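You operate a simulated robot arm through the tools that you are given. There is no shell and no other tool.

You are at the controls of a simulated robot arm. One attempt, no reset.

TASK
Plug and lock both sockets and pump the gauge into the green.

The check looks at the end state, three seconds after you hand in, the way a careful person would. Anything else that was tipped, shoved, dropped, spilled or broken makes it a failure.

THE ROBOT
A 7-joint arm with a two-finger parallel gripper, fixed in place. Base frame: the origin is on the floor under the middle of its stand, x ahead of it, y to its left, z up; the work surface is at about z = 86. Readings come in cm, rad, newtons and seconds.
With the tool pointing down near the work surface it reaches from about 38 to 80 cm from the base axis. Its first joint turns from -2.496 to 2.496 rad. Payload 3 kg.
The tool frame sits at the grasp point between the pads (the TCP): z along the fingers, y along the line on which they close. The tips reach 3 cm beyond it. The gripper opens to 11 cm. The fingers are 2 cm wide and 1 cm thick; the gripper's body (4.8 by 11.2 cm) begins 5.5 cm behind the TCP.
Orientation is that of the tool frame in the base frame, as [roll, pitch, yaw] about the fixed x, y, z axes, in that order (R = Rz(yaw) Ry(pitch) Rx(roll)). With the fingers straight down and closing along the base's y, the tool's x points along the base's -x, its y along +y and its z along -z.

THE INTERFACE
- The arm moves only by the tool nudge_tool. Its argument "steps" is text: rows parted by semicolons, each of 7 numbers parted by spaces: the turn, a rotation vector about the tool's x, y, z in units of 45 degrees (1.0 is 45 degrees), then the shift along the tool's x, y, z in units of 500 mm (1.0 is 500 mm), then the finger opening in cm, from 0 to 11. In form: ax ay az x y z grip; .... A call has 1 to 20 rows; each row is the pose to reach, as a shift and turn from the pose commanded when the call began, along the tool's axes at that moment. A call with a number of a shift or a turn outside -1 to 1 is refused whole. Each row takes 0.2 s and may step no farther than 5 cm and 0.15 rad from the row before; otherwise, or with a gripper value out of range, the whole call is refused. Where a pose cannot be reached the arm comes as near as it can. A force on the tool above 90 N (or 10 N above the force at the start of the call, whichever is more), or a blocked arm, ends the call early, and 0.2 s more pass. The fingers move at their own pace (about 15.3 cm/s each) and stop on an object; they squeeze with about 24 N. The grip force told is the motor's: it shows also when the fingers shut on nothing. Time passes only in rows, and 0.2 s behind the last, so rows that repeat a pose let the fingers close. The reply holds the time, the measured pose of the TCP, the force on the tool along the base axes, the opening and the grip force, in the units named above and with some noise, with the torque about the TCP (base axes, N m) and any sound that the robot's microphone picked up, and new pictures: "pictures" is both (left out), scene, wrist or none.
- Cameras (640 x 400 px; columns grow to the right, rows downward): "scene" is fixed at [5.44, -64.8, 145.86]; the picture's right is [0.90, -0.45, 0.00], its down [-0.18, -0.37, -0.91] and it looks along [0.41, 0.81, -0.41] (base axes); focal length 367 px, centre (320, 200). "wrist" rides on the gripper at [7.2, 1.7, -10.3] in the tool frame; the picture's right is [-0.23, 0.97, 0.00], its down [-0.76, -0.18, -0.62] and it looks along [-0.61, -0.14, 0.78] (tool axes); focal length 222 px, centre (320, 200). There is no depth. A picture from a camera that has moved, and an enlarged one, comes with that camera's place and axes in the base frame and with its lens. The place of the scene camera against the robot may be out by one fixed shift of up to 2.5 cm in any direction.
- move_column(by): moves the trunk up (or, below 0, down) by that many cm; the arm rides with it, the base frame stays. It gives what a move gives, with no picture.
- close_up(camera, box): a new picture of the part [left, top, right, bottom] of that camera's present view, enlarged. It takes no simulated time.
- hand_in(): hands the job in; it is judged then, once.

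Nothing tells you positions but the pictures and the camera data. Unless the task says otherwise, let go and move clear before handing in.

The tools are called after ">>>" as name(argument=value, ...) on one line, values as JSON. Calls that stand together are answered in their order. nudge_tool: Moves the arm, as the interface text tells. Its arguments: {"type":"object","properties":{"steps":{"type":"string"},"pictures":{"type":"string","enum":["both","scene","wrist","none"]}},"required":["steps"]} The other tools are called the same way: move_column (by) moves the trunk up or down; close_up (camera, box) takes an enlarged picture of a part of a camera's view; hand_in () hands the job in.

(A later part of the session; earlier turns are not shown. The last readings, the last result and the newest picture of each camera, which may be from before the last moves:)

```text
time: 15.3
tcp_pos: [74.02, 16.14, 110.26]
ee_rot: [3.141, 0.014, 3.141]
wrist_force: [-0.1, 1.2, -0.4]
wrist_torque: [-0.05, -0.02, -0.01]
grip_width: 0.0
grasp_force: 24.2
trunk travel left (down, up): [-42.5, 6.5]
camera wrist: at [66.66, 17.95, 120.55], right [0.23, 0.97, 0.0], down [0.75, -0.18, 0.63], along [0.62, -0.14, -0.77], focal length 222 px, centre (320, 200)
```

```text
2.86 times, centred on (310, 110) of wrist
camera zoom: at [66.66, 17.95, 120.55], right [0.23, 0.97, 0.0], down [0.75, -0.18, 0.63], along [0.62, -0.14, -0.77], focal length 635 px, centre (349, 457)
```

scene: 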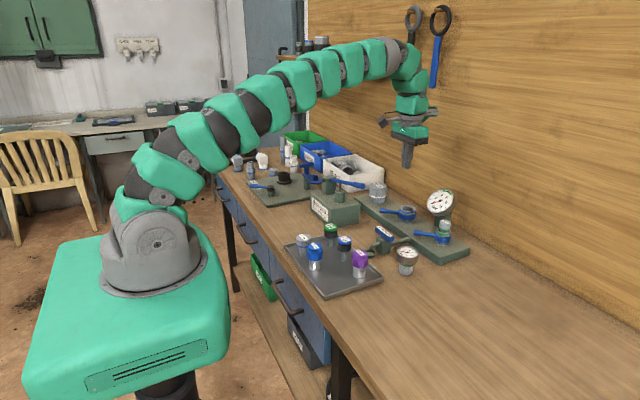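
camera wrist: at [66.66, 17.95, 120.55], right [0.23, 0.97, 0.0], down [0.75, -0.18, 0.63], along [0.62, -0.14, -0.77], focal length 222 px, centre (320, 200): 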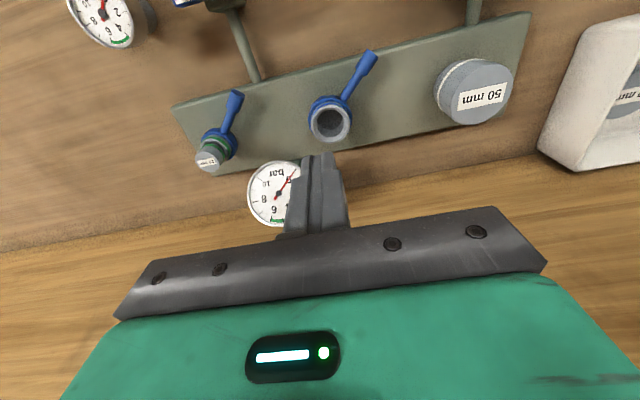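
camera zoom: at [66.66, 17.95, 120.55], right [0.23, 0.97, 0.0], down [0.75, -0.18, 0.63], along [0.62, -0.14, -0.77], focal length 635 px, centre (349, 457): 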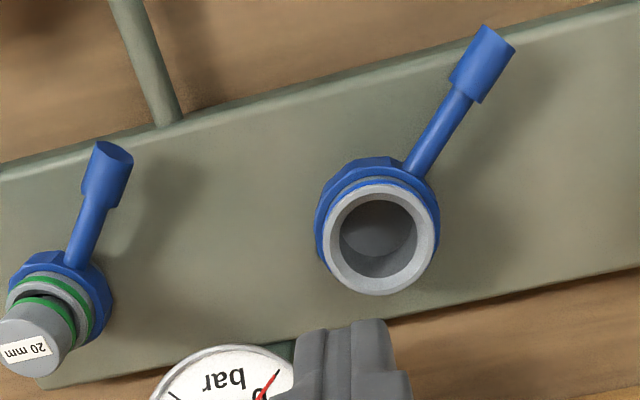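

The empty blue socket has a visible floor about 2.5 cm down, so the green plug is fully seated. Before fetching the 32 mm plug I'll look again at the candidates.

>>> close_up(camera="scene", box=[293, 232, 330, 265])

>>> close_up(camera="scene", box=[342, 240, 376, 285])

>>> close_up(camera="scene", box=[388, 235, 425, 280])

>>> close_up(camera="scene", box=[225, 135, 310, 210])

```text
12.12 times, centred on (312, 248) of scene
camera zoom: at [5.44, -64.8, 145.86], right [0.9, -0.45, 0.0], down [-0.18, -0.37, -0.91], along [0.41, 0.81, -0.41], focal length 4448 px, centre (423, -388)
```

zoom: 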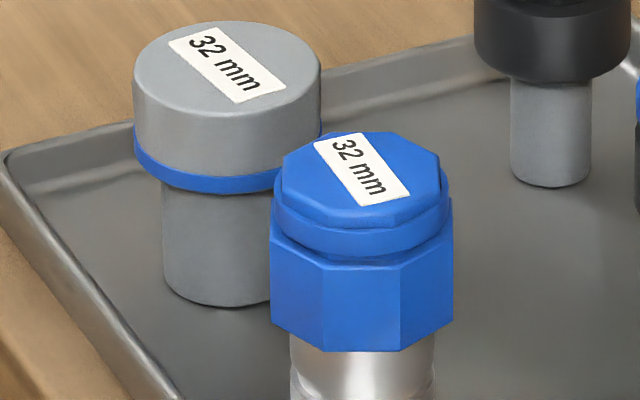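

```text
8.89 times, centred on (359, 262) of scene
camera zoom: at [5.44, -64.8, 145.86], right [0.9, -0.45, 0.0], down [-0.18, -0.37, -0.91], along [0.41, 0.81, -0.41], focal length 3262 px, centre (-27, -356)
```

zoom: 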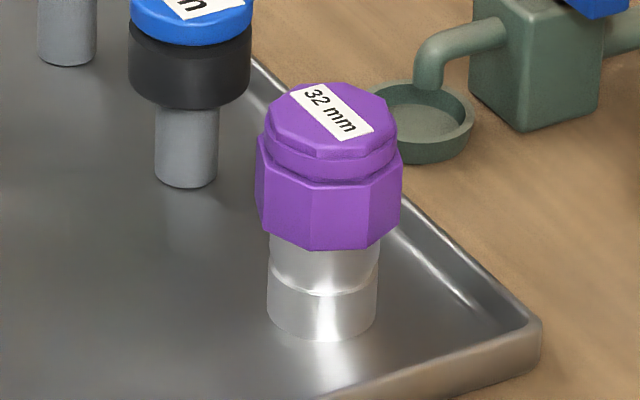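

```text
8.89 times, centred on (406, 258) of scene
camera zoom: at [5.44, -64.8, 145.86], right [0.9, -0.45, 0.0], down [-0.18, -0.37, -0.91], along [0.41, 0.81, -0.41], focal length 3262 px, centre (-449, -311)
```

zoom: 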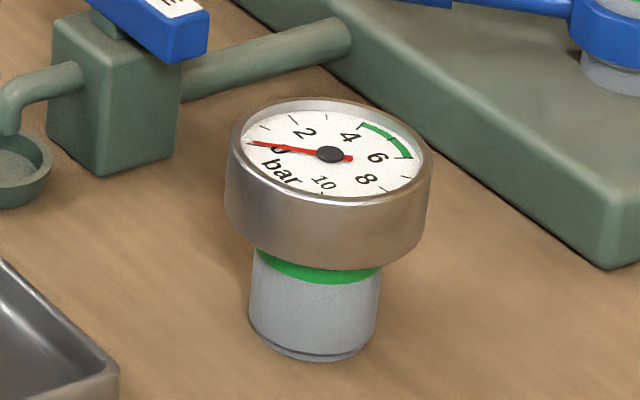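

```text
5.33 times, centred on (268, 172) of scene
camera zoom: at [5.44, -64.8, 145.86], right [0.9, -0.45, 0.0], down [-0.18, -0.37, -0.91], along [0.41, 0.81, -0.41], focal length 1957 px, centre (600, 347)
```

zoom: 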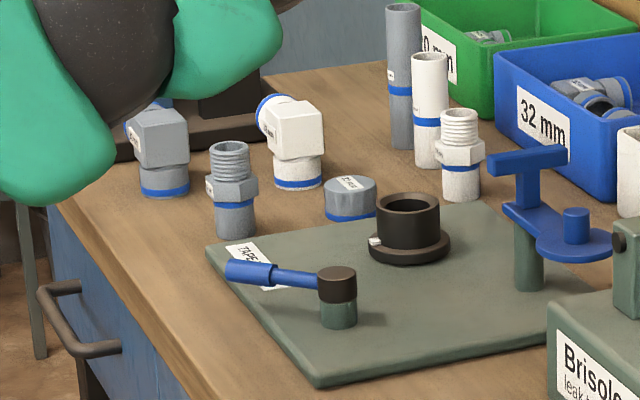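

The grey 32 mm plug with the blue band matches the bench's 32 mm colour code; I place it at (40.7, 16.6), top z≈92.3. I'll travel back high over the pump, correct the slight tilt and hover above it with a 6 cm opening.

>>> nudge_tool(steps="0 0.018 0 0.05 0 0 0; 0 0.018 0 0.13 0.002 0 2; 0 0.018 0 0.22 0.004 0 4; 0 0.018 0 0.31 0.006 0 6; 0 0.018 0 0.4 0.008 0 6; 0 0.018 0 0.49 0.009 0 6; 0 0.018 0 0.58 0.009 0 6; 0 0.018 0 0.64 0.009 0.03 6; 0 0.018 0 0.667 0.009 0.1 6; 0 0.018 0 0.667 0.009 0.18 6; 0 0.018 0 0.667 0.009 0.2 6; 0 0.018 0 0.667 0.009 0.2 6", pictures="both")

>>> close_up(camera="wrist", box=[270, 60, 370, 160])

```text
time: 17.9
tcp_pos: [40.79, 16.32, 99.79]
ee_rot: [3.14, -0.003, -3.141]
wrist_force: [0.8, -0.1, 0.0]
wrist_torque: [-0.01, 0.03, 0.02]
grip_width: 6.01
grasp_force: 0.0
trunk travel left (down, up): [-42.5, 6.5]
camera wrist: at [33.54, 18.03, 110.02], right [0.23, 0.97, 0.0], down [0.76, -0.18, 0.62], along [0.61, -0.14, -0.78], focal length 222 px, centre (320, 200)
```

scene: 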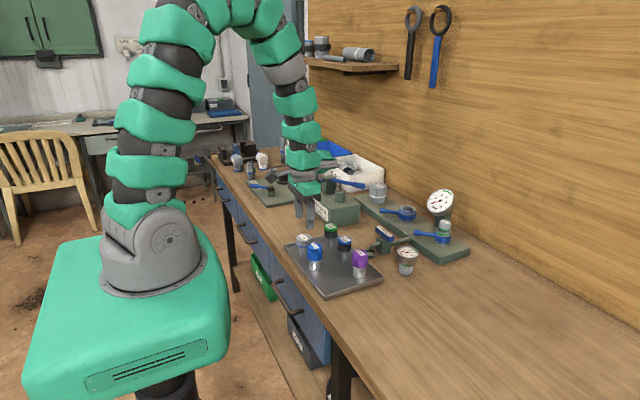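
wrist: 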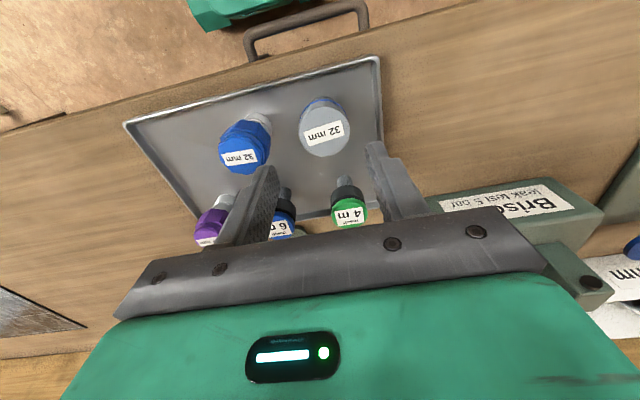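

```text
4.00 times, centred on (320, 110) of wrist
camera zoom: at [33.54, 18.03, 110.02], right [0.23, 0.97, 0.0], down [0.76, -0.18, 0.62], along [0.61, -0.14, -0.78], focal length 888 px, centre (320, 560)
```

zoom: 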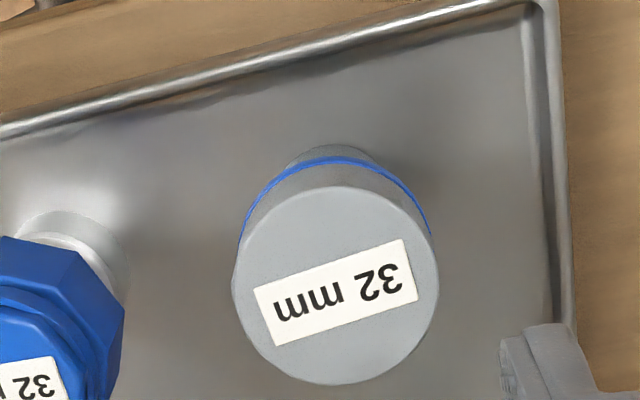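

The plug is about 0.25 cm nearer the base and 0.38 cm to +y of the TCP. I'll correct this, descend and grip.

>>> nudge_tool(steps="0 0 0 0.005 0.0075 0.05 6; 0 0 0 0.005 0.0075 0.1 6; 0 0 0 0.005 0.0075 0.13 6; 0 0 0 0.005 0.0075 0.13 6; 0 0 0 0.005 0.0075 0.13 0; 0 0 0 0.005 0.0075 0.13 0; 0 0 0 0.005 0.0075 0.13 0", pictures="both")

>>> close_up(camera="wrist", box=[270, 100, 390, 220])

>>> close_up(camera="scene", box=[280, 200, 350, 270])

```text
time: 19.5
tcp_pos: [40.51, 16.8, 93.15]
ee_rot: [3.141, 0.0, 3.14]
wrist_force: [-0.8, -0.3, -0.3]
wrist_torque: [0.03, 0.04, 0.0]
grip_width: 4.24
grasp_force: 23.9
trunk travel left (down, up): [-42.5, 6.5]
camera wrist: at [33.24, 18.45, 103.52], right [0.23, 0.97, 0.0], down [0.76, -0.18, 0.62], along [0.61, -0.14, -0.78], focal length 222 px, centre (320, 200)
```

scene: 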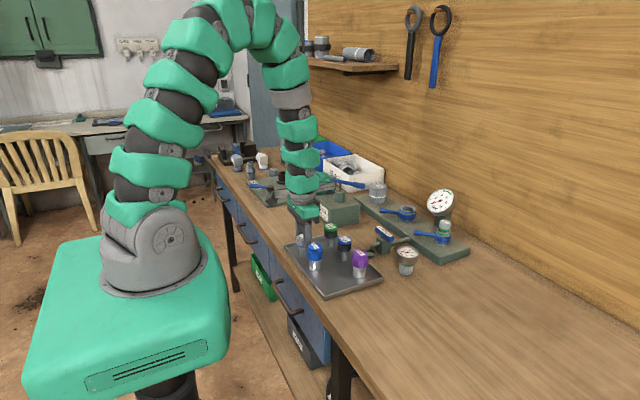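
wrist: 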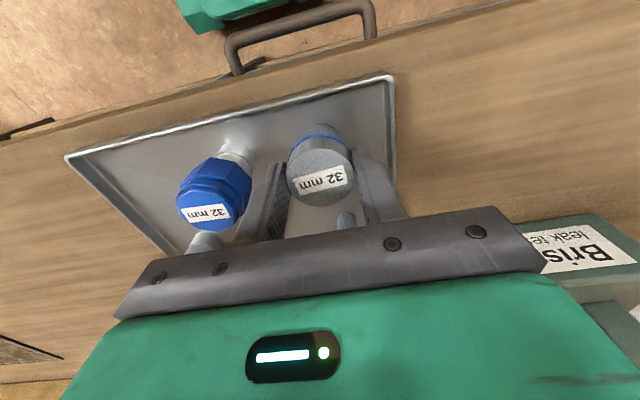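

```text
3.33 times, centred on (330, 160) of wrist
camera zoom: at [33.24, 18.45, 103.52], right [0.23, 0.97, 0.0], down [0.76, -0.18, 0.62], along [0.61, -0.14, -0.78], focal length 740 px, centre (287, 333)
```

zoom: 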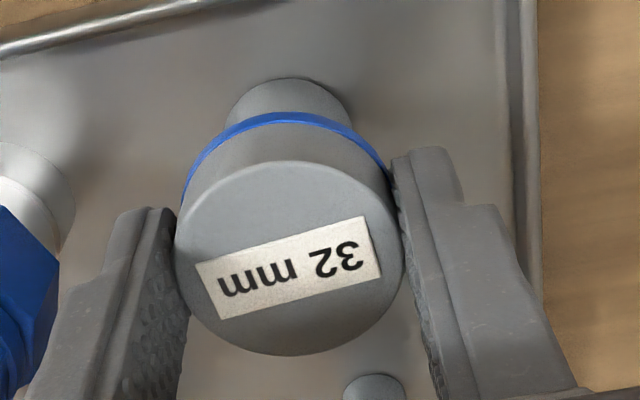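

```text
5.71 times, centred on (315, 235) of scene
camera zoom: at [5.44, -64.8, 145.86], right [0.9, -0.45, 0.0], down [-0.18, -0.37, -0.91], along [0.41, 0.81, -0.41], focal length 2097 px, centre (349, 0)
```

zoom: 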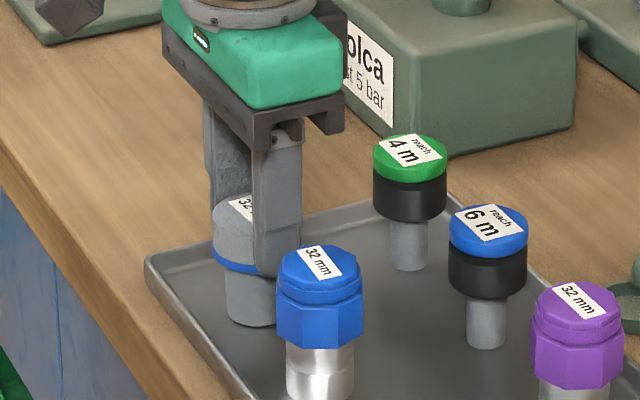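

The 32 mm plug is gripped and centred. I'll lift it high (clear of the pump lever) and carry it to above the blue-banded socket.

>>> nudge_tool(steps="0 0 0 0 0 -0.03 0; 0 0 0 0 0 -0.11 0; 0 0 0 0 0 -0.2 0; 0 0 0 0 0 -0.29 0; 0 0 0 0 0 -0.38 0; 0 0 0 -0.05 0 -0.416 0; 0 0 0 -0.13 0 -0.416 0; 0 0 0 -0.22 0 -0.416 0; 0 0 0 -0.31 0 -0.416 0; 0 0 0 -0.4 0 -0.416 0; 0 0 0 -0.48 0 -0.416 0; 0 0 0 -0.56 0 -0.39 0; 0 0 0 -0.63 0 -0.35 0; 0 0 0 -0.69 0 -0.31 0; 0 0 0 -0.722 0 -0.28 0; 0 0 0 -0.724 0 -0.276 0; 0 0 0 -0.724 0 -0.276 0", pictures="both")

>>> close_up(camera="wrist", box=[270, 60, 390, 200])

>>> close_up(camera="scene", box=[370, 130, 470, 240])

```text
time: 23.1
tcp_pos: [76.9, 16.88, 107.0]
ee_rot: [3.141, 0.001, 3.141]
wrist_force: [0.5, -0.1, 0.1]
wrist_torque: [0.0, -0.02, -0.01]
grip_width: 4.26
grasp_force: 23.9
trunk travel left (down, up): [-42.5, 6.5]
camera wrist: at [69.68, 18.62, 117.36], right [0.23, 0.97, 0.0], down [0.76, -0.18, 0.62], along [0.61, -0.14, -0.78], focal length 222 px, centre (320, 200)
```

scene: 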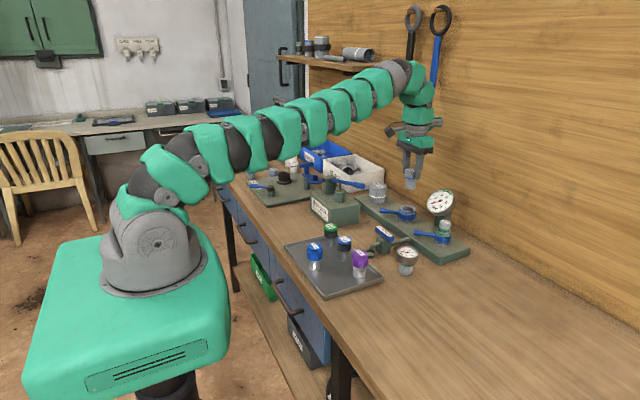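
wrist: 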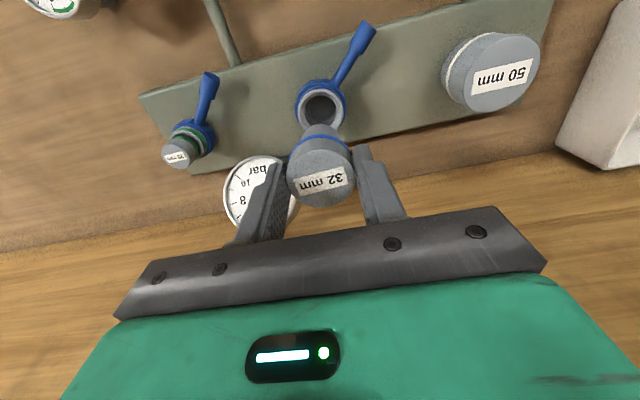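

```text
2.86 times, centred on (330, 130) of wrist
camera zoom: at [69.68, 18.62, 117.36], right [0.23, 0.97, 0.0], down [0.76, -0.18, 0.62], along [0.61, -0.14, -0.78], focal length 635 px, centre (291, 400)
```

zoom: 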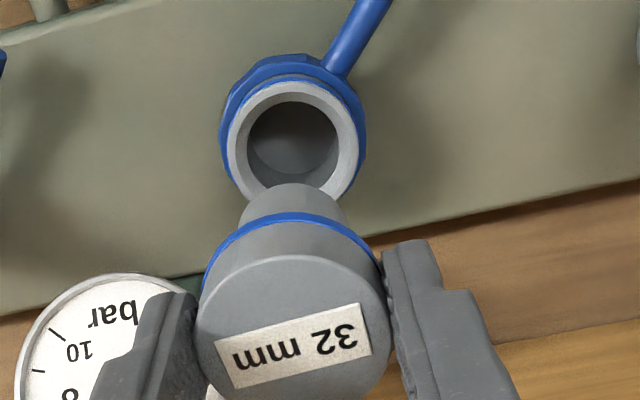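

```text
3.64 times, centred on (420, 185) of scene
camera zoom: at [5.44, -64.8, 145.86], right [0.9, -0.45, 0.0], down [-0.18, -0.37, -0.91], along [0.41, 0.81, -0.41], focal length 1334 px, centre (-44, 254)
```

zoom: 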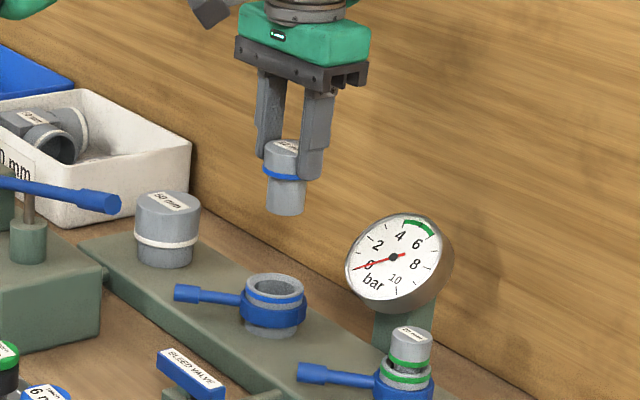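

The plug is nearly centred above the blue socket. I'll lower to just above the rim and check both views.

>>> nudge_tool(steps="0 0 0 -0.001 0 0.05 0; 0 0 0 -0.001 0 0.1 0; 0 0 0 -0.001 0 0.14 0; 0 0 0 -0.001 0 0.14 0", pictures="wrist")

>>> close_up(camera="wrist", box=[270, 90, 390, 210])

>>> close_up(camera="scene", box=[380, 165, 440, 235])

```text
time: 24.1
tcp_pos: [76.76, 16.96, 99.9]
ee_rot: [3.141, -0.002, 3.14]
wrist_force: [-0.7, 0.2, 0.0]
wrist_torque: [-0.03, 0.01, -0.01]
grip_width: 4.25
grasp_force: 24.1
trunk travel left (down, up): [-42.5, 6.5]
camera wrist: at [69.69, 18.53, 110.27], right [0.23, 0.97, 0.0], down [0.76, -0.18, 0.62], along [0.61, -0.14, -0.78], focal length 222 px, centre (320, 200)
```

wrist: 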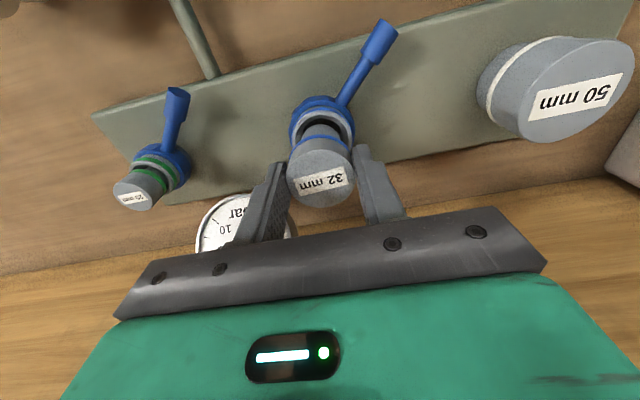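

```text
3.33 times, centred on (330, 150) of wrist
camera zoom: at [69.69, 18.53, 110.27], right [0.23, 0.97, 0.0], down [0.76, -0.18, 0.62], along [0.61, -0.14, -0.78], focal length 740 px, centre (287, 367)
```

zoom: 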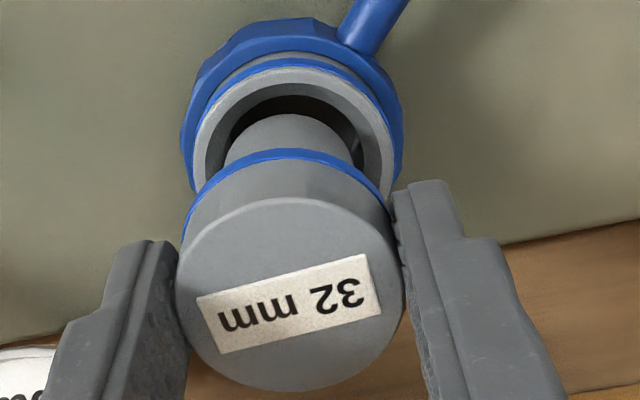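

```text
5.71 times, centred on (410, 200) of scene
camera zoom: at [5.44, -64.8, 145.86], right [0.9, -0.45, 0.0], down [-0.18, -0.37, -0.91], along [0.41, 0.81, -0.41], focal length 2097 px, centre (-194, 200)
```

zoom: 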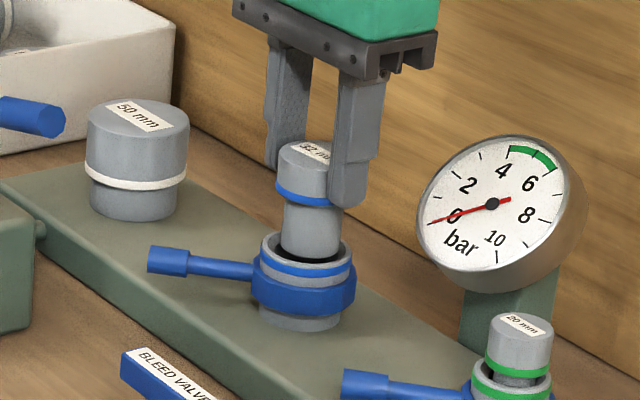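

Nearly aligned; I'll nudge 0.1 cm to +y and lower it into the bore.

>>> nudge_tool(steps="0 0 0 0 0.002 0.006 0; 0 0 0 0 0.002 0.018 0; 0 0 0 0 0.002 0.03 0; 0 0 0 0 0.002 0.042 0; 0 0 0 0 0.002 0.05 0", pictures="wrist")

>>> close_up(camera="wrist", box=[270, 90, 390, 210])

>>> close_up(camera="scene", box=[380, 165, 440, 235])

```text
time: 25.3
tcp_pos: [76.9, 16.92, 97.38]
ee_rot: [-3.141, 0.0, 3.141]
wrist_force: [0.1, -1.2, -1.1]
wrist_torque: [-0.01, 0.02, 0.0]
grip_width: 4.23
grasp_force: 24.4
trunk travel left (down, up): [-42.5, 6.5]
camera wrist: at [69.66, 18.61, 107.79], right [0.23, 0.97, 0.0], down [0.76, -0.18, 0.62], along [0.61, -0.14, -0.78], focal length 222 px, centre (320, 200)
```

wrist: 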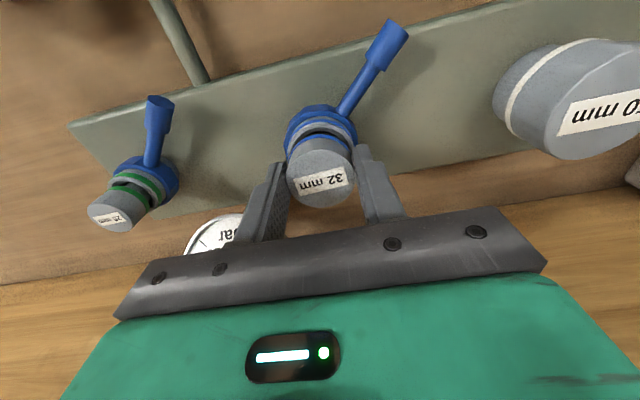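

```text
3.33 times, centred on (330, 150) of wrist
camera zoom: at [69.66, 18.61, 107.79], right [0.23, 0.97, 0.0], down [0.76, -0.18, 0.62], along [0.61, -0.14, -0.78], focal length 740 px, centre (287, 367)
```

zoom: 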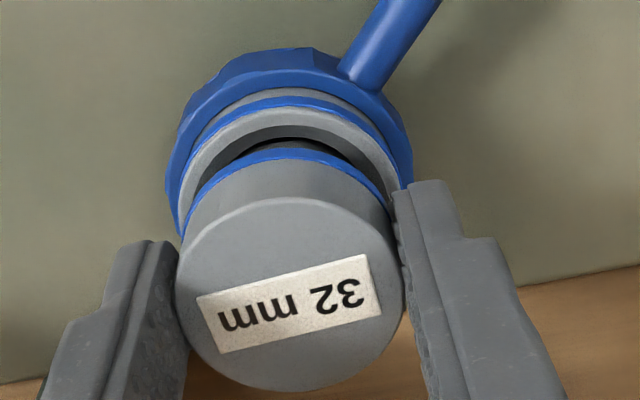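

```text
5.71 times, centred on (410, 200) of scene
camera zoom: at [5.44, -64.8, 145.86], right [0.9, -0.45, 0.0], down [-0.18, -0.37, -0.91], along [0.41, 0.81, -0.41], focal length 2097 px, centre (-194, 200)
```

zoom: 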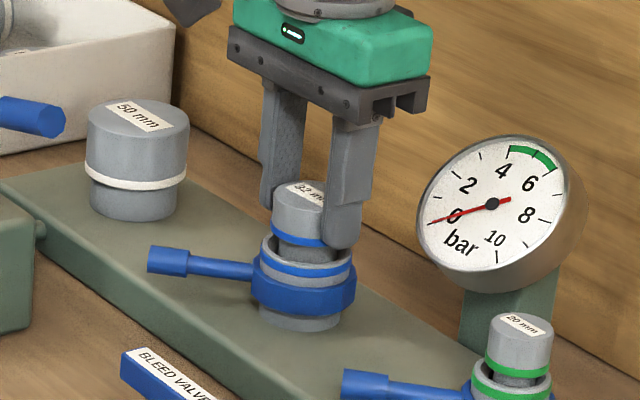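

It's entering cleanly with no force. I'll keep lowering until it seats.

>>> nudge_tool(steps="0 0 0 0 0 0.006 0; 0 0 0 0 0 0.012 0; 0 0 0 0 0 0.017 0; 0 0 0 0 0 0.021 0", pictures="scene")

>>> close_up(camera="scene", box=[380, 165, 440, 235])

```text
time: 26.3
tcp_pos: [76.75, 16.91, 96.7]
ee_rot: [-3.141, 0.004, 3.142]
wrist_force: [1.8, -1.7, 22.0]
wrist_torque: [-0.09, -0.16, 0.07]
grip_width: 4.24
grasp_force: 23.7
trunk travel left (down, up): [-42.5, 6.5]
```

scene: 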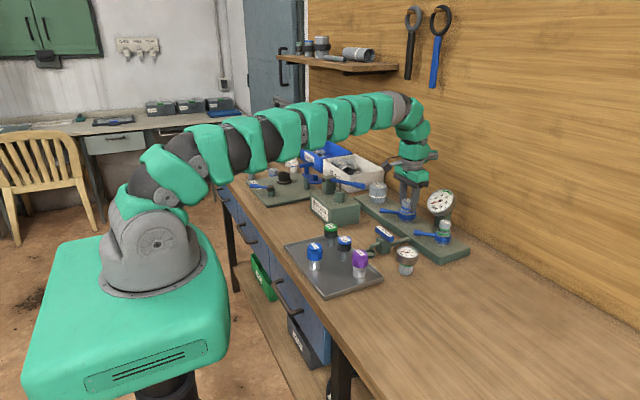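

```text
5.71 times, centred on (410, 200) of scene
camera zoom: at [5.44, -64.8, 145.86], right [0.9, -0.45, 0.0], down [-0.18, -0.37, -0.91], along [0.41, 0.81, -0.41], focal length 2097 px, centre (-194, 200)
```

zoom: 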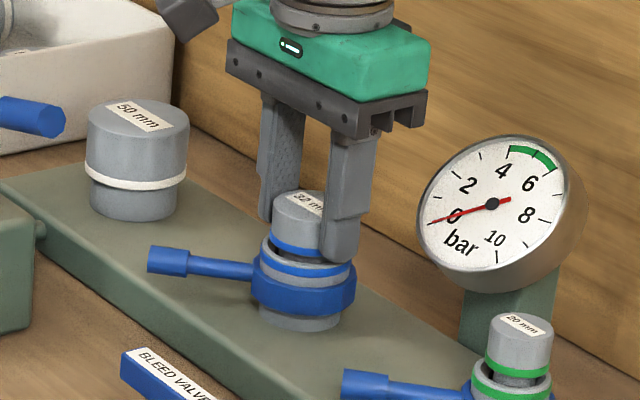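

The 32 mm plug shows the same seating contact as the first. I'll release, rise, close the fingers and press its top moderately to confirm it is bottomed.

>>> nudge_tool(steps="0 0 0 0 0 -0.002 6; 0 0 0 0 0 -0.002 6; 0 0 0 0 0 -0.04 6; 0 0 0 0 0 -0.1 4; 0 0 0 0 0 -0.12 0; 0 0 0 0 0 -0.12 0; 0 0 0 0 0 -0.08 0; 0 0 0 0 0 -0.05 0; 0 0 0 0 0 -0.042 0; 0 0 0 0 0 -0.038 0; 0 0 0 0 0 -0.034 0", pictures="scene")

>>> close_up(camera="scene", box=[380, 165, 440, 235])

```text
time: 28.7
tcp_pos: [76.77, 16.98, 98.7]
ee_rot: [3.141, 0.009, -3.141]
wrist_force: [2.5, 0.8, 47.3]
wrist_torque: [0.05, -0.09, -0.01]
grip_width: 0.03
grasp_force: 24.3
trunk travel left (down, up): [-42.5, 6.5]
```

scene: 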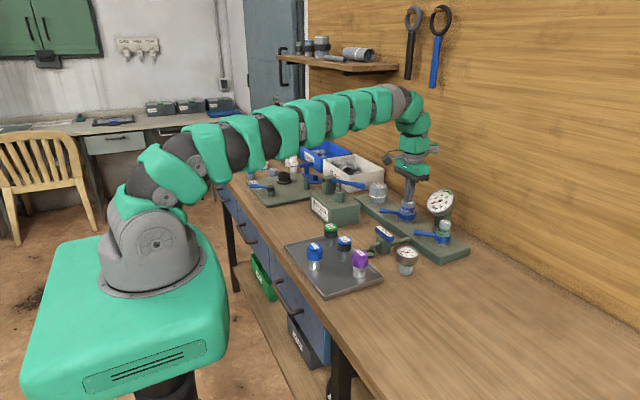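

```text
5.71 times, centred on (410, 200) of scene
camera zoom: at [5.44, -64.8, 145.86], right [0.9, -0.45, 0.0], down [-0.18, -0.37, -0.91], along [0.41, 0.81, -0.41], focal length 2097 px, centre (-194, 200)
```

zoom: 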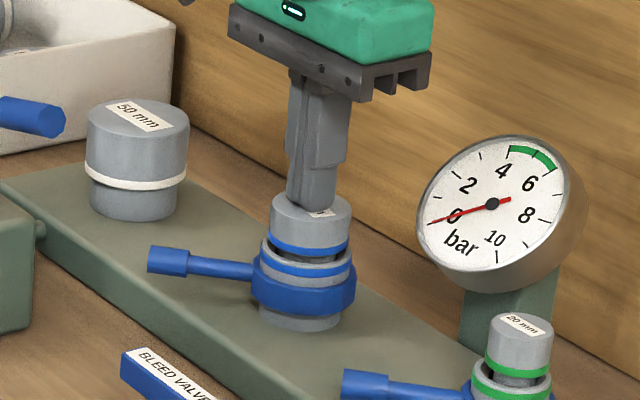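

Both plugs are seated (47 N on top, no movement). Next are the lock levers; I'll back off and look closely at the collars for direction marks or stops.

>>> nudge_tool(steps="0 0 0 0 0 -0.05 0; 0 0 0 0.02 -0.04 -0.13 0; 0 0 0 0.06 -0.1 -0.2 0; 0 0 0 0.1 -0.15 -0.22 0; 0 0 0 0.1 -0.15 -0.22 0", pictures="both")

>>> close_up(camera="wrist", box=[200, 40, 300, 160])

>>> close_up(camera="wrist", box=[320, 40, 480, 160])

>>> close_up(camera="scene", box=[390, 190, 470, 260])

```text
refused: row 3 steps farther than a row can; nothing moved
```

```text
3.33 times, centred on (250, 100) of wrist
camera zoom: at [69.51, 18.59, 109.03], right [0.23, 0.97, 0.0], down [0.76, -0.18, 0.63], along [0.61, -0.14, -0.78], focal length 740 px, centre (553, 533)
```

zoom: 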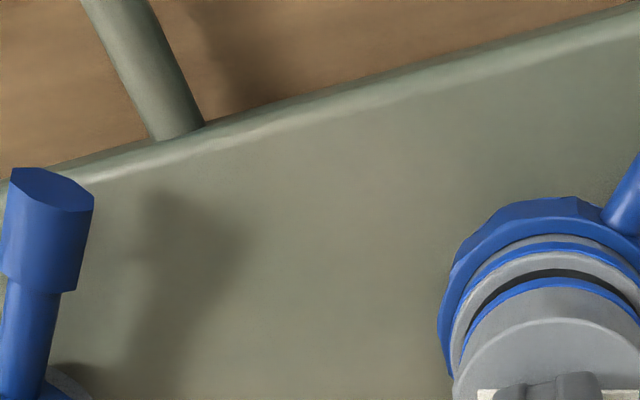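

```text
3.33 times, centred on (400, 100) of wrist
camera zoom: at [69.51, 18.59, 109.03], right [0.23, 0.97, 0.0], down [0.76, -0.18, 0.63], along [0.61, -0.14, -0.78], focal length 740 px, centre (53, 533)
```

zoom: 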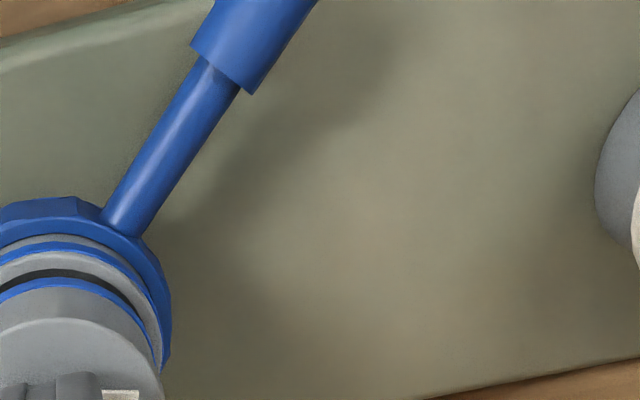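

```text
5.71 times, centred on (430, 225) of scene
camera zoom: at [5.44, -64.8, 145.86], right [0.9, -0.45, 0.0], down [-0.18, -0.37, -0.91], along [0.41, 0.81, -0.41], focal length 2097 px, centre (-309, 57)
```

zoom: 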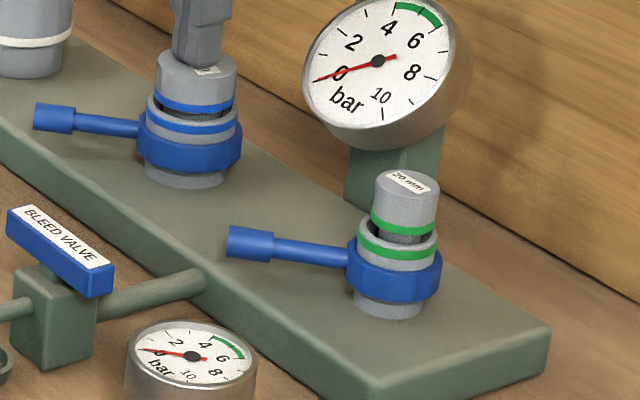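

No direction marks, but a clockwise turn of the green lever would run into the gauge post, so counter-clockwise (toward the robot, −x −y) is the likely locking way. I'll lift off and position behind the blue socket's lever.

>>> nudge_tool(steps="0 0 0 0 0 -0.06 0; 0 0 0 0 0 -0.14 0; 0 0 0 0.02 0.05 -0.16 0; 0 0 0 0.043 0.13 -0.16 0; 0 0 0 0.043 0.13 -0.1 0; 0 0 0 0.043 0.13 -0.04 0; 0 0 0 0.043 0.13 0 0; 0 0 0 0.043 0.13 0 0", pictures="both")

>>> close_up(camera="wrist", box=[200, 40, 400, 200])

>>> close_up(camera="scene", box=[370, 150, 470, 240])

```text
time: 30.5
tcp_pos: [75.04, 23.22, 98.22]
ee_rot: [3.14, 0.0, 3.141]
wrist_force: [-0.4, -0.1, -0.4]
wrist_torque: [0.02, -0.02, -0.03]
grip_width: 0.0
grasp_force: 24.2
trunk travel left (down, up): [-42.5, 6.5]
camera wrist: at [67.77, 24.95, 108.61], right [0.23, 0.97, 0.0], down [0.76, -0.18, 0.62], along [0.61, -0.14, -0.78], focal length 222 px, centre (320, 200)
```

scene: 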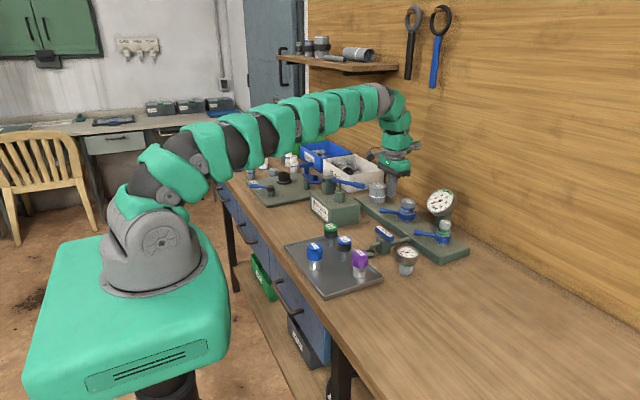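
wrist: 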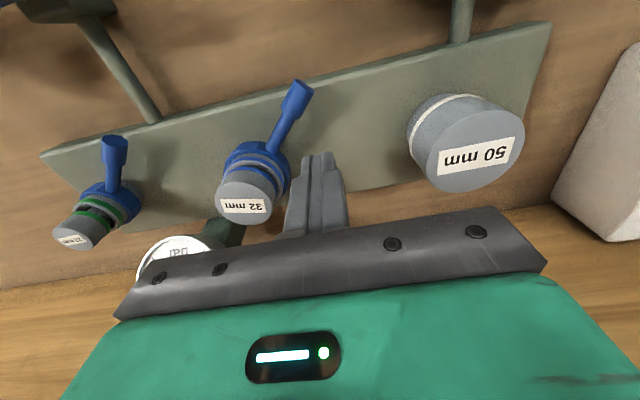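

```text
2.50 times, centred on (300, 120) of wrist
camera zoom: at [67.77, 24.95, 108.61], right [0.23, 0.97, 0.0], down [0.76, -0.18, 0.62], along [0.61, -0.14, -0.78], focal length 555 px, centre (370, 400)
```

zoom: 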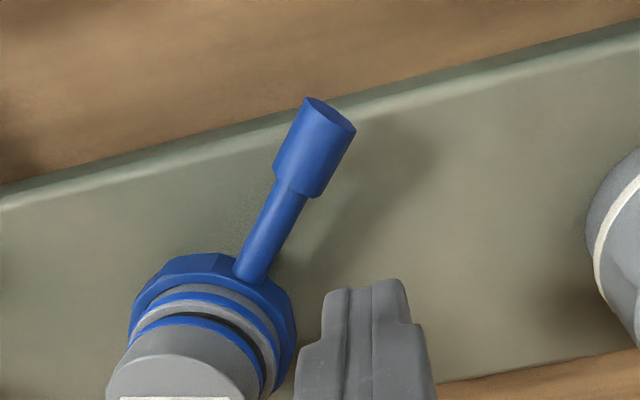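

```text
4.44 times, centred on (420, 195) of scene
camera zoom: at [5.44, -64.8, 145.86], right [0.9, -0.45, 0.0], down [-0.18, -0.37, -0.91], along [0.41, 0.81, -0.41], focal length 1631 px, centre (-124, 222)
```

zoom: 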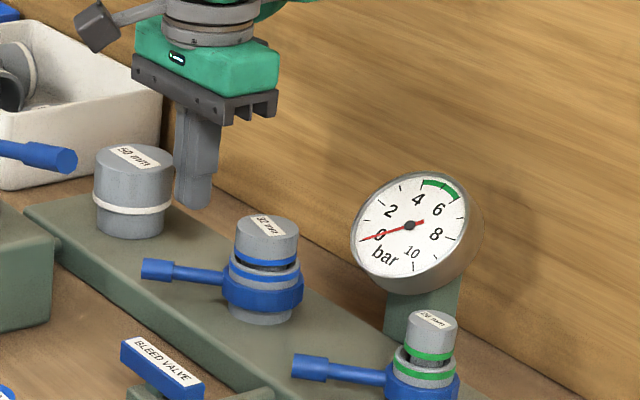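

The fingers are behind the lever with clearance, but during the sweep the wrist camera would pass close to the pump handle. I'll first yaw the tool 45° so the camera swings away and the finger faces align with the lever.

>>> nudge_tool(steps="0 0 -0.17 0 0 0 0; 0 0 -0.34 0 0 0 0; 0 0 -0.51 0 0 0 0; 0 0 -0.68 0 0 0 0; 0 0 -0.85 0 0 0 0; 0 0 -1 0 0 0 0; 0 0 -1 0 0 0 0", pictures="both")

>>> close_up(camera="scene", box=[340, 140, 460, 240])

```text
time: 32.1
tcp_pos: [74.78, 23.48, 98.12]
ee_rot: [3.14, 0.001, -2.354]
wrist_force: [-0.7, -0.7, 0.6]
wrist_torque: [0.04, -0.02, 0.04]
grip_width: 0.02
grasp_force: 24.0
trunk travel left (down, up): [-42.5, 6.5]
camera wrist: at [68.51, 19.43, 108.5], right [-0.53, 0.85, 0.0], down [0.66, 0.41, 0.62], along [0.53, 0.33, -0.78], focal length 222 px, centre (320, 200)
```

scene: 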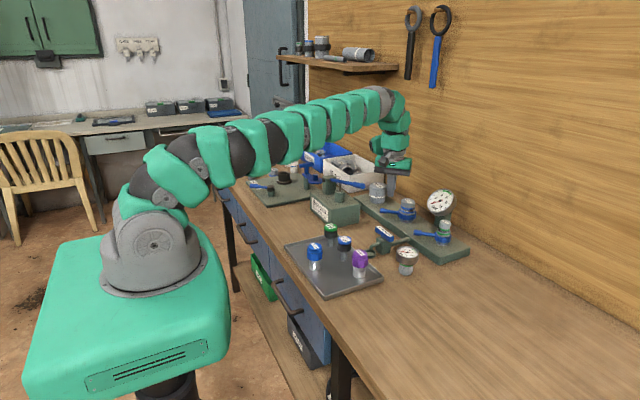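
wrist: 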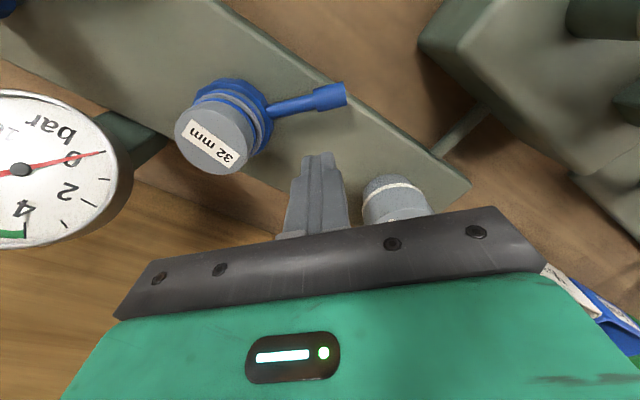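

```text
4.00 times, centred on (400, 190) of scene
camera zoom: at [5.44, -64.8, 145.86], right [0.9, -0.45, 0.0], down [-0.18, -0.37, -0.91], along [0.41, 0.81, -0.41], focal length 1468 px, centre (0, 240)
```

zoom: 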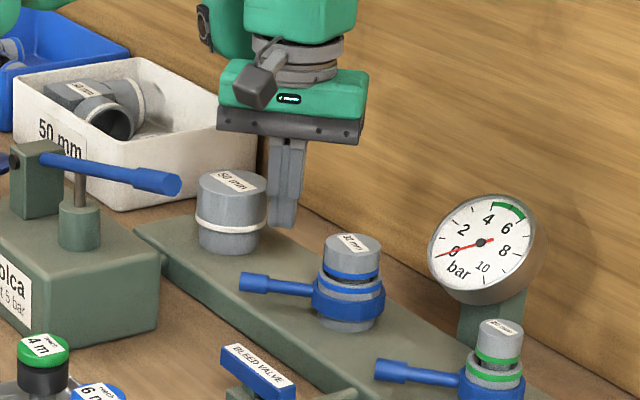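

Rotation is good. I'll descend beside the lever and push gently counter-clockwise, watching the force.

>>> nudge_tool(steps="0 0 0 0 0 0.05 0; 0 0 0 0 0 0.09 0; 0 0 0 0 0 0.09 0; 0 0 0 0.016 0 0.09 0; 0 0 0 0.024 0 0.09 0; 0 0 0 0.03 0 0.09 0; 0 0 0 0.036 0 0.09 0", pictures="both")

>>> close_up(camera="scene", box=[360, 150, 460, 240])

```text
time: 33.7
tcp_pos: [73.48, 22.18, 93.45]
ee_rot: [3.14, -0.001, -2.355]
wrist_force: [0.1, 0.5, 0.2]
wrist_torque: [0.01, -0.01, 0.0]
grip_width: 0.01
grasp_force: 23.6
trunk travel left (down, up): [-42.5, 6.5]
camera wrist: at [67.13, 18.22, 103.94], right [-0.53, 0.85, 0.0], down [0.67, 0.41, 0.62], along [0.53, 0.33, -0.78], focal length 222 px, centre (320, 200)
```

scene: 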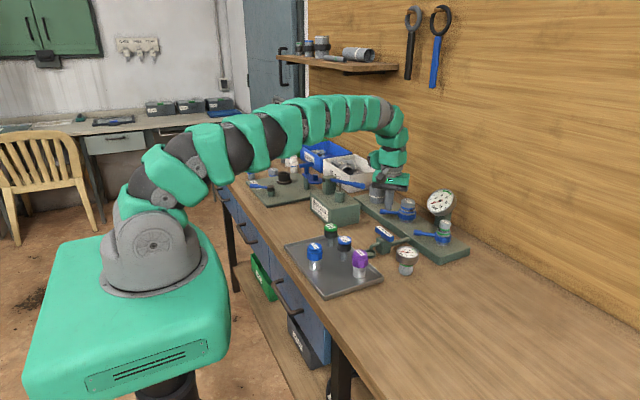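
wrist: 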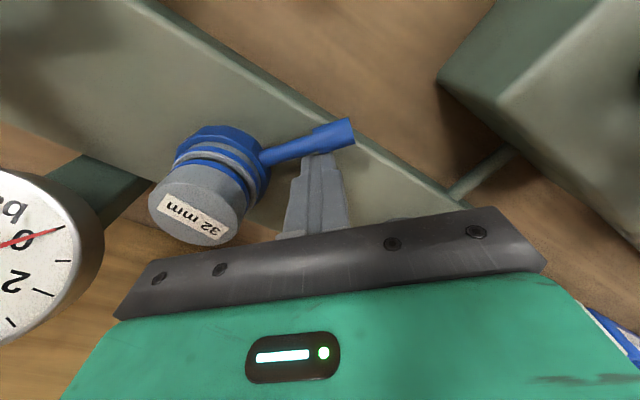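

```text
4.44 times, centred on (410, 195) of scene
camera zoom: at [5.44, -64.8, 145.86], right [0.9, -0.45, 0.0], down [-0.18, -0.37, -0.91], along [0.41, 0.81, -0.41], focal length 1631 px, centre (-80, 222)
```

zoom: 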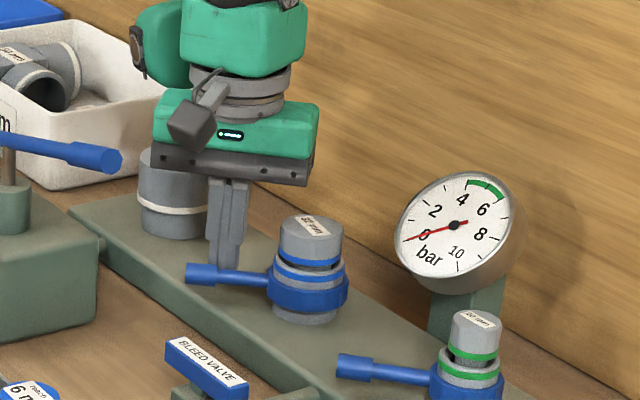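

The fingers are just touching the lever, with no force yet. I'll push further in small steps.

>>> nudge_tool(steps="0 0 0 0.006 0 0 0; 0 0 0 0.012 0 0 0; 0 0 0 0.018 0 0 0; 0 0 0 0.024 0 0 0", pictures="wrist")

>>> close_up(camera="scene", box=[360, 150, 460, 240])

```text
time: 34.7
tcp_pos: [72.59, 21.35, 93.6]
ee_rot: [-3.14, -0.001, -2.355]
wrist_force: [3.0, -0.3, -1.3]
wrist_torque: [-0.01, -0.1, 0.06]
grip_width: 0.0
grasp_force: 23.5
trunk travel left (down, up): [-42.5, 6.5]
camera wrist: at [66.38, 17.36, 103.99], right [-0.53, 0.85, 0.0], down [0.66, 0.41, 0.62], along [0.53, 0.33, -0.78], focal length 222 px, centre (320, 200)
```

wrist: 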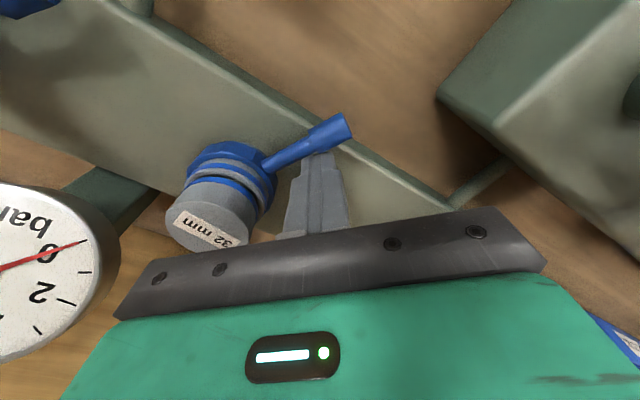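

```text
4.44 times, centred on (410, 195) of scene
camera zoom: at [5.44, -64.8, 145.86], right [0.9, -0.45, 0.0], down [-0.18, -0.37, -0.91], along [0.41, 0.81, -0.41], focal length 1631 px, centre (-80, 222)
```

zoom: 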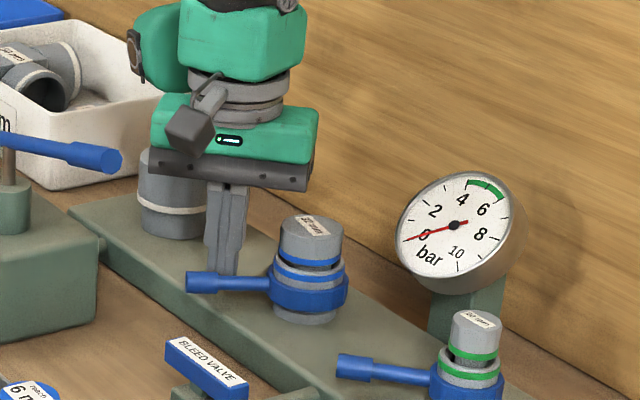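

The lever turns freely counter-clockwise (~3 N). I'll follow its arc.

>>> nudge_tool(steps="0 0 0 0.0138 -0.0009 0 0; 0 0 0 0.0276 -0.0018 0 0; 0 0 0 0.043 -0.0065 0 0; 0 0 0 0.0577 -0.0119 0 0; 0 0 0 0.071 -0.02 0 0; 0 0 0 0.0843 -0.0294 0 0", pictures="wrist")

>>> close_up(camera="scene", box=[360, 150, 460, 240])

```text
time: 36.1
tcp_pos: [70.72, 17.18, 93.57]
ee_rot: [-3.141, 0.001, -2.357]
wrist_force: [10.3, 1.4, 2.3]
wrist_torque: [0.0, -0.3, 0.11]
grip_width: 0.0
grasp_force: 23.4
trunk travel left (down, up): [-42.5, 6.5]
camera wrist: at [64.46, 13.29, 103.99], right [-0.53, 0.85, 0.0], down [0.66, 0.41, 0.62], along [0.53, 0.33, -0.78], focal length 222 px, centre (320, 200)
```

wrist: 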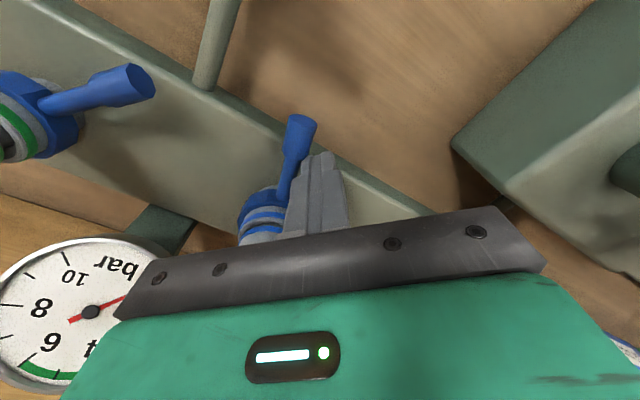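

```text
4.44 times, centred on (410, 195) of scene
camera zoom: at [5.44, -64.8, 145.86], right [0.9, -0.45, 0.0], down [-0.18, -0.37, -0.91], along [0.41, 0.81, -0.41], focal length 1631 px, centre (-80, 222)
```

zoom: 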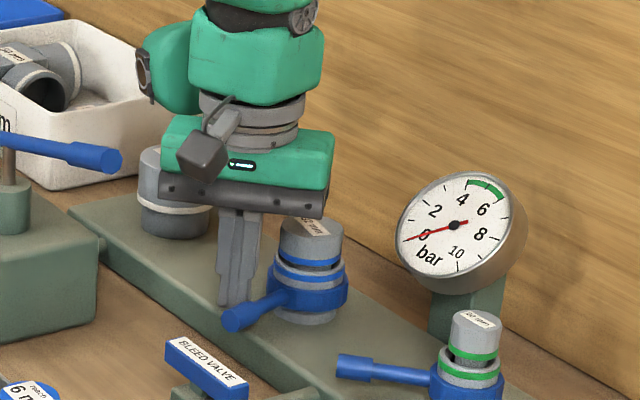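

The lever is past 190° and still moving. I'll continue the arc with a slightly smaller radius, watching for a stop.

>>> nudge_tool(steps="0 0 0 0.0048 -0.0131 0 0; 0 0 0 0.0096 -0.0263 0 0; 0 0 0 0.0165 -0.043 0 0; 0 0 0 0.0235 -0.06 0 0", pictures="wrist")

>>> close_up(camera="scene", box=[360, 150, 460, 240])

```text
time: 37.1
tcp_pos: [71.95, 14.13, 93.72]
ee_rot: [3.141, 0.0, -2.358]
wrist_force: [-0.6, -0.9, -0.1]
wrist_torque: [0.03, -0.02, -0.01]
grip_width: 0.0
grasp_force: 24.2
trunk travel left (down, up): [-42.5, 6.5]
camera wrist: at [65.72, 10.26, 104.01], right [-0.53, 0.85, 0.0], down [0.66, 0.41, 0.62], along [0.53, 0.33, -0.78], focal length 222 px, centre (320, 200)
```

wrist: 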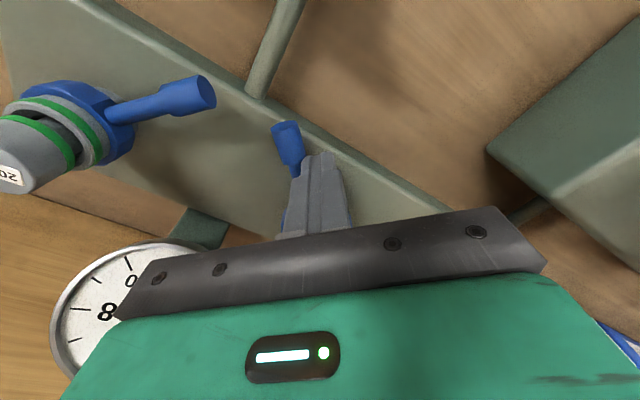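

```text
4.44 times, centred on (410, 195) of scene
camera zoom: at [5.44, -64.8, 145.86], right [0.9, -0.45, 0.0], down [-0.18, -0.37, -0.91], along [0.41, 0.81, -0.41], focal length 1631 px, centre (-80, 222)
```

zoom: 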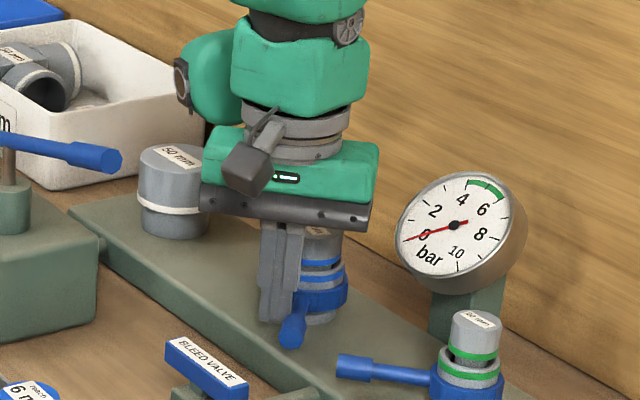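

>>> nudge_tool(steps="0 0 0 0.001 -0.007 0 0; 0 0 0 0.002 -0.0143 0 0; 0 0 0 0.0015 -0.021 0 0; 0 0 0 0.001 -0.0283 0 0", pictures="wrist")

>>> close_up(camera="scene", box=[360, 150, 460, 240])

```text
time: 38.1
tcp_pos: [72.26, 13.96, 93.66]
ee_rot: [3.136, -0.003, -2.351]
wrist_force: [-54.6, 46.3, 5.2]
wrist_torque: [1.13, 1.35, 0.24]
grip_width: 0.02
grasp_force: 24.0
trunk travel left (down, up): [-42.5, 6.5]
camera wrist: at [66.01, 9.99, 104.02], right [-0.53, 0.85, 0.01], down [0.67, 0.41, 0.62], along [0.52, 0.33, -0.78], focal length 222 px, centre (320, 200)
```

wrist: 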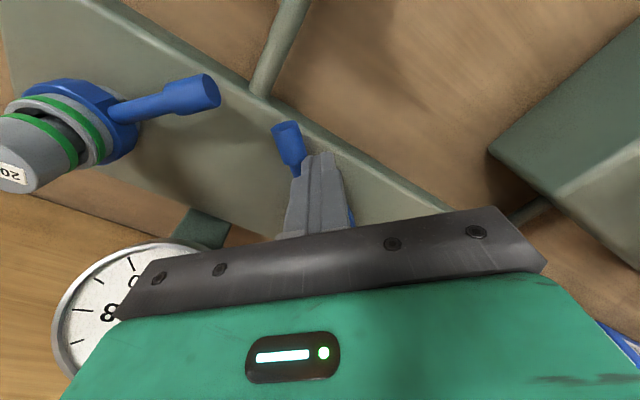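

```text
4.44 times, centred on (410, 195) of scene
camera zoom: at [5.44, -64.8, 145.86], right [0.9, -0.45, 0.0], down [-0.18, -0.37, -0.91], along [0.41, 0.81, -0.41], focal length 1631 px, centre (-80, 222)
```

zoom: 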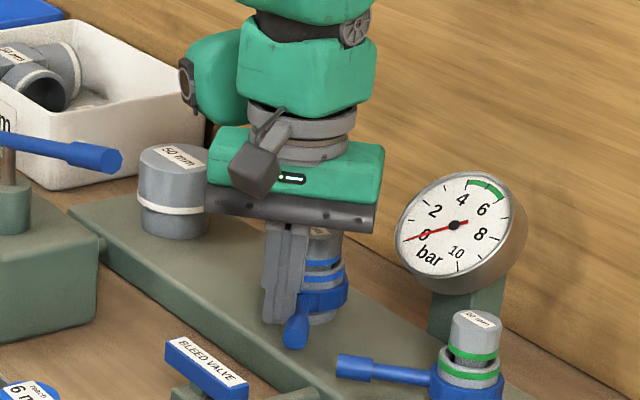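

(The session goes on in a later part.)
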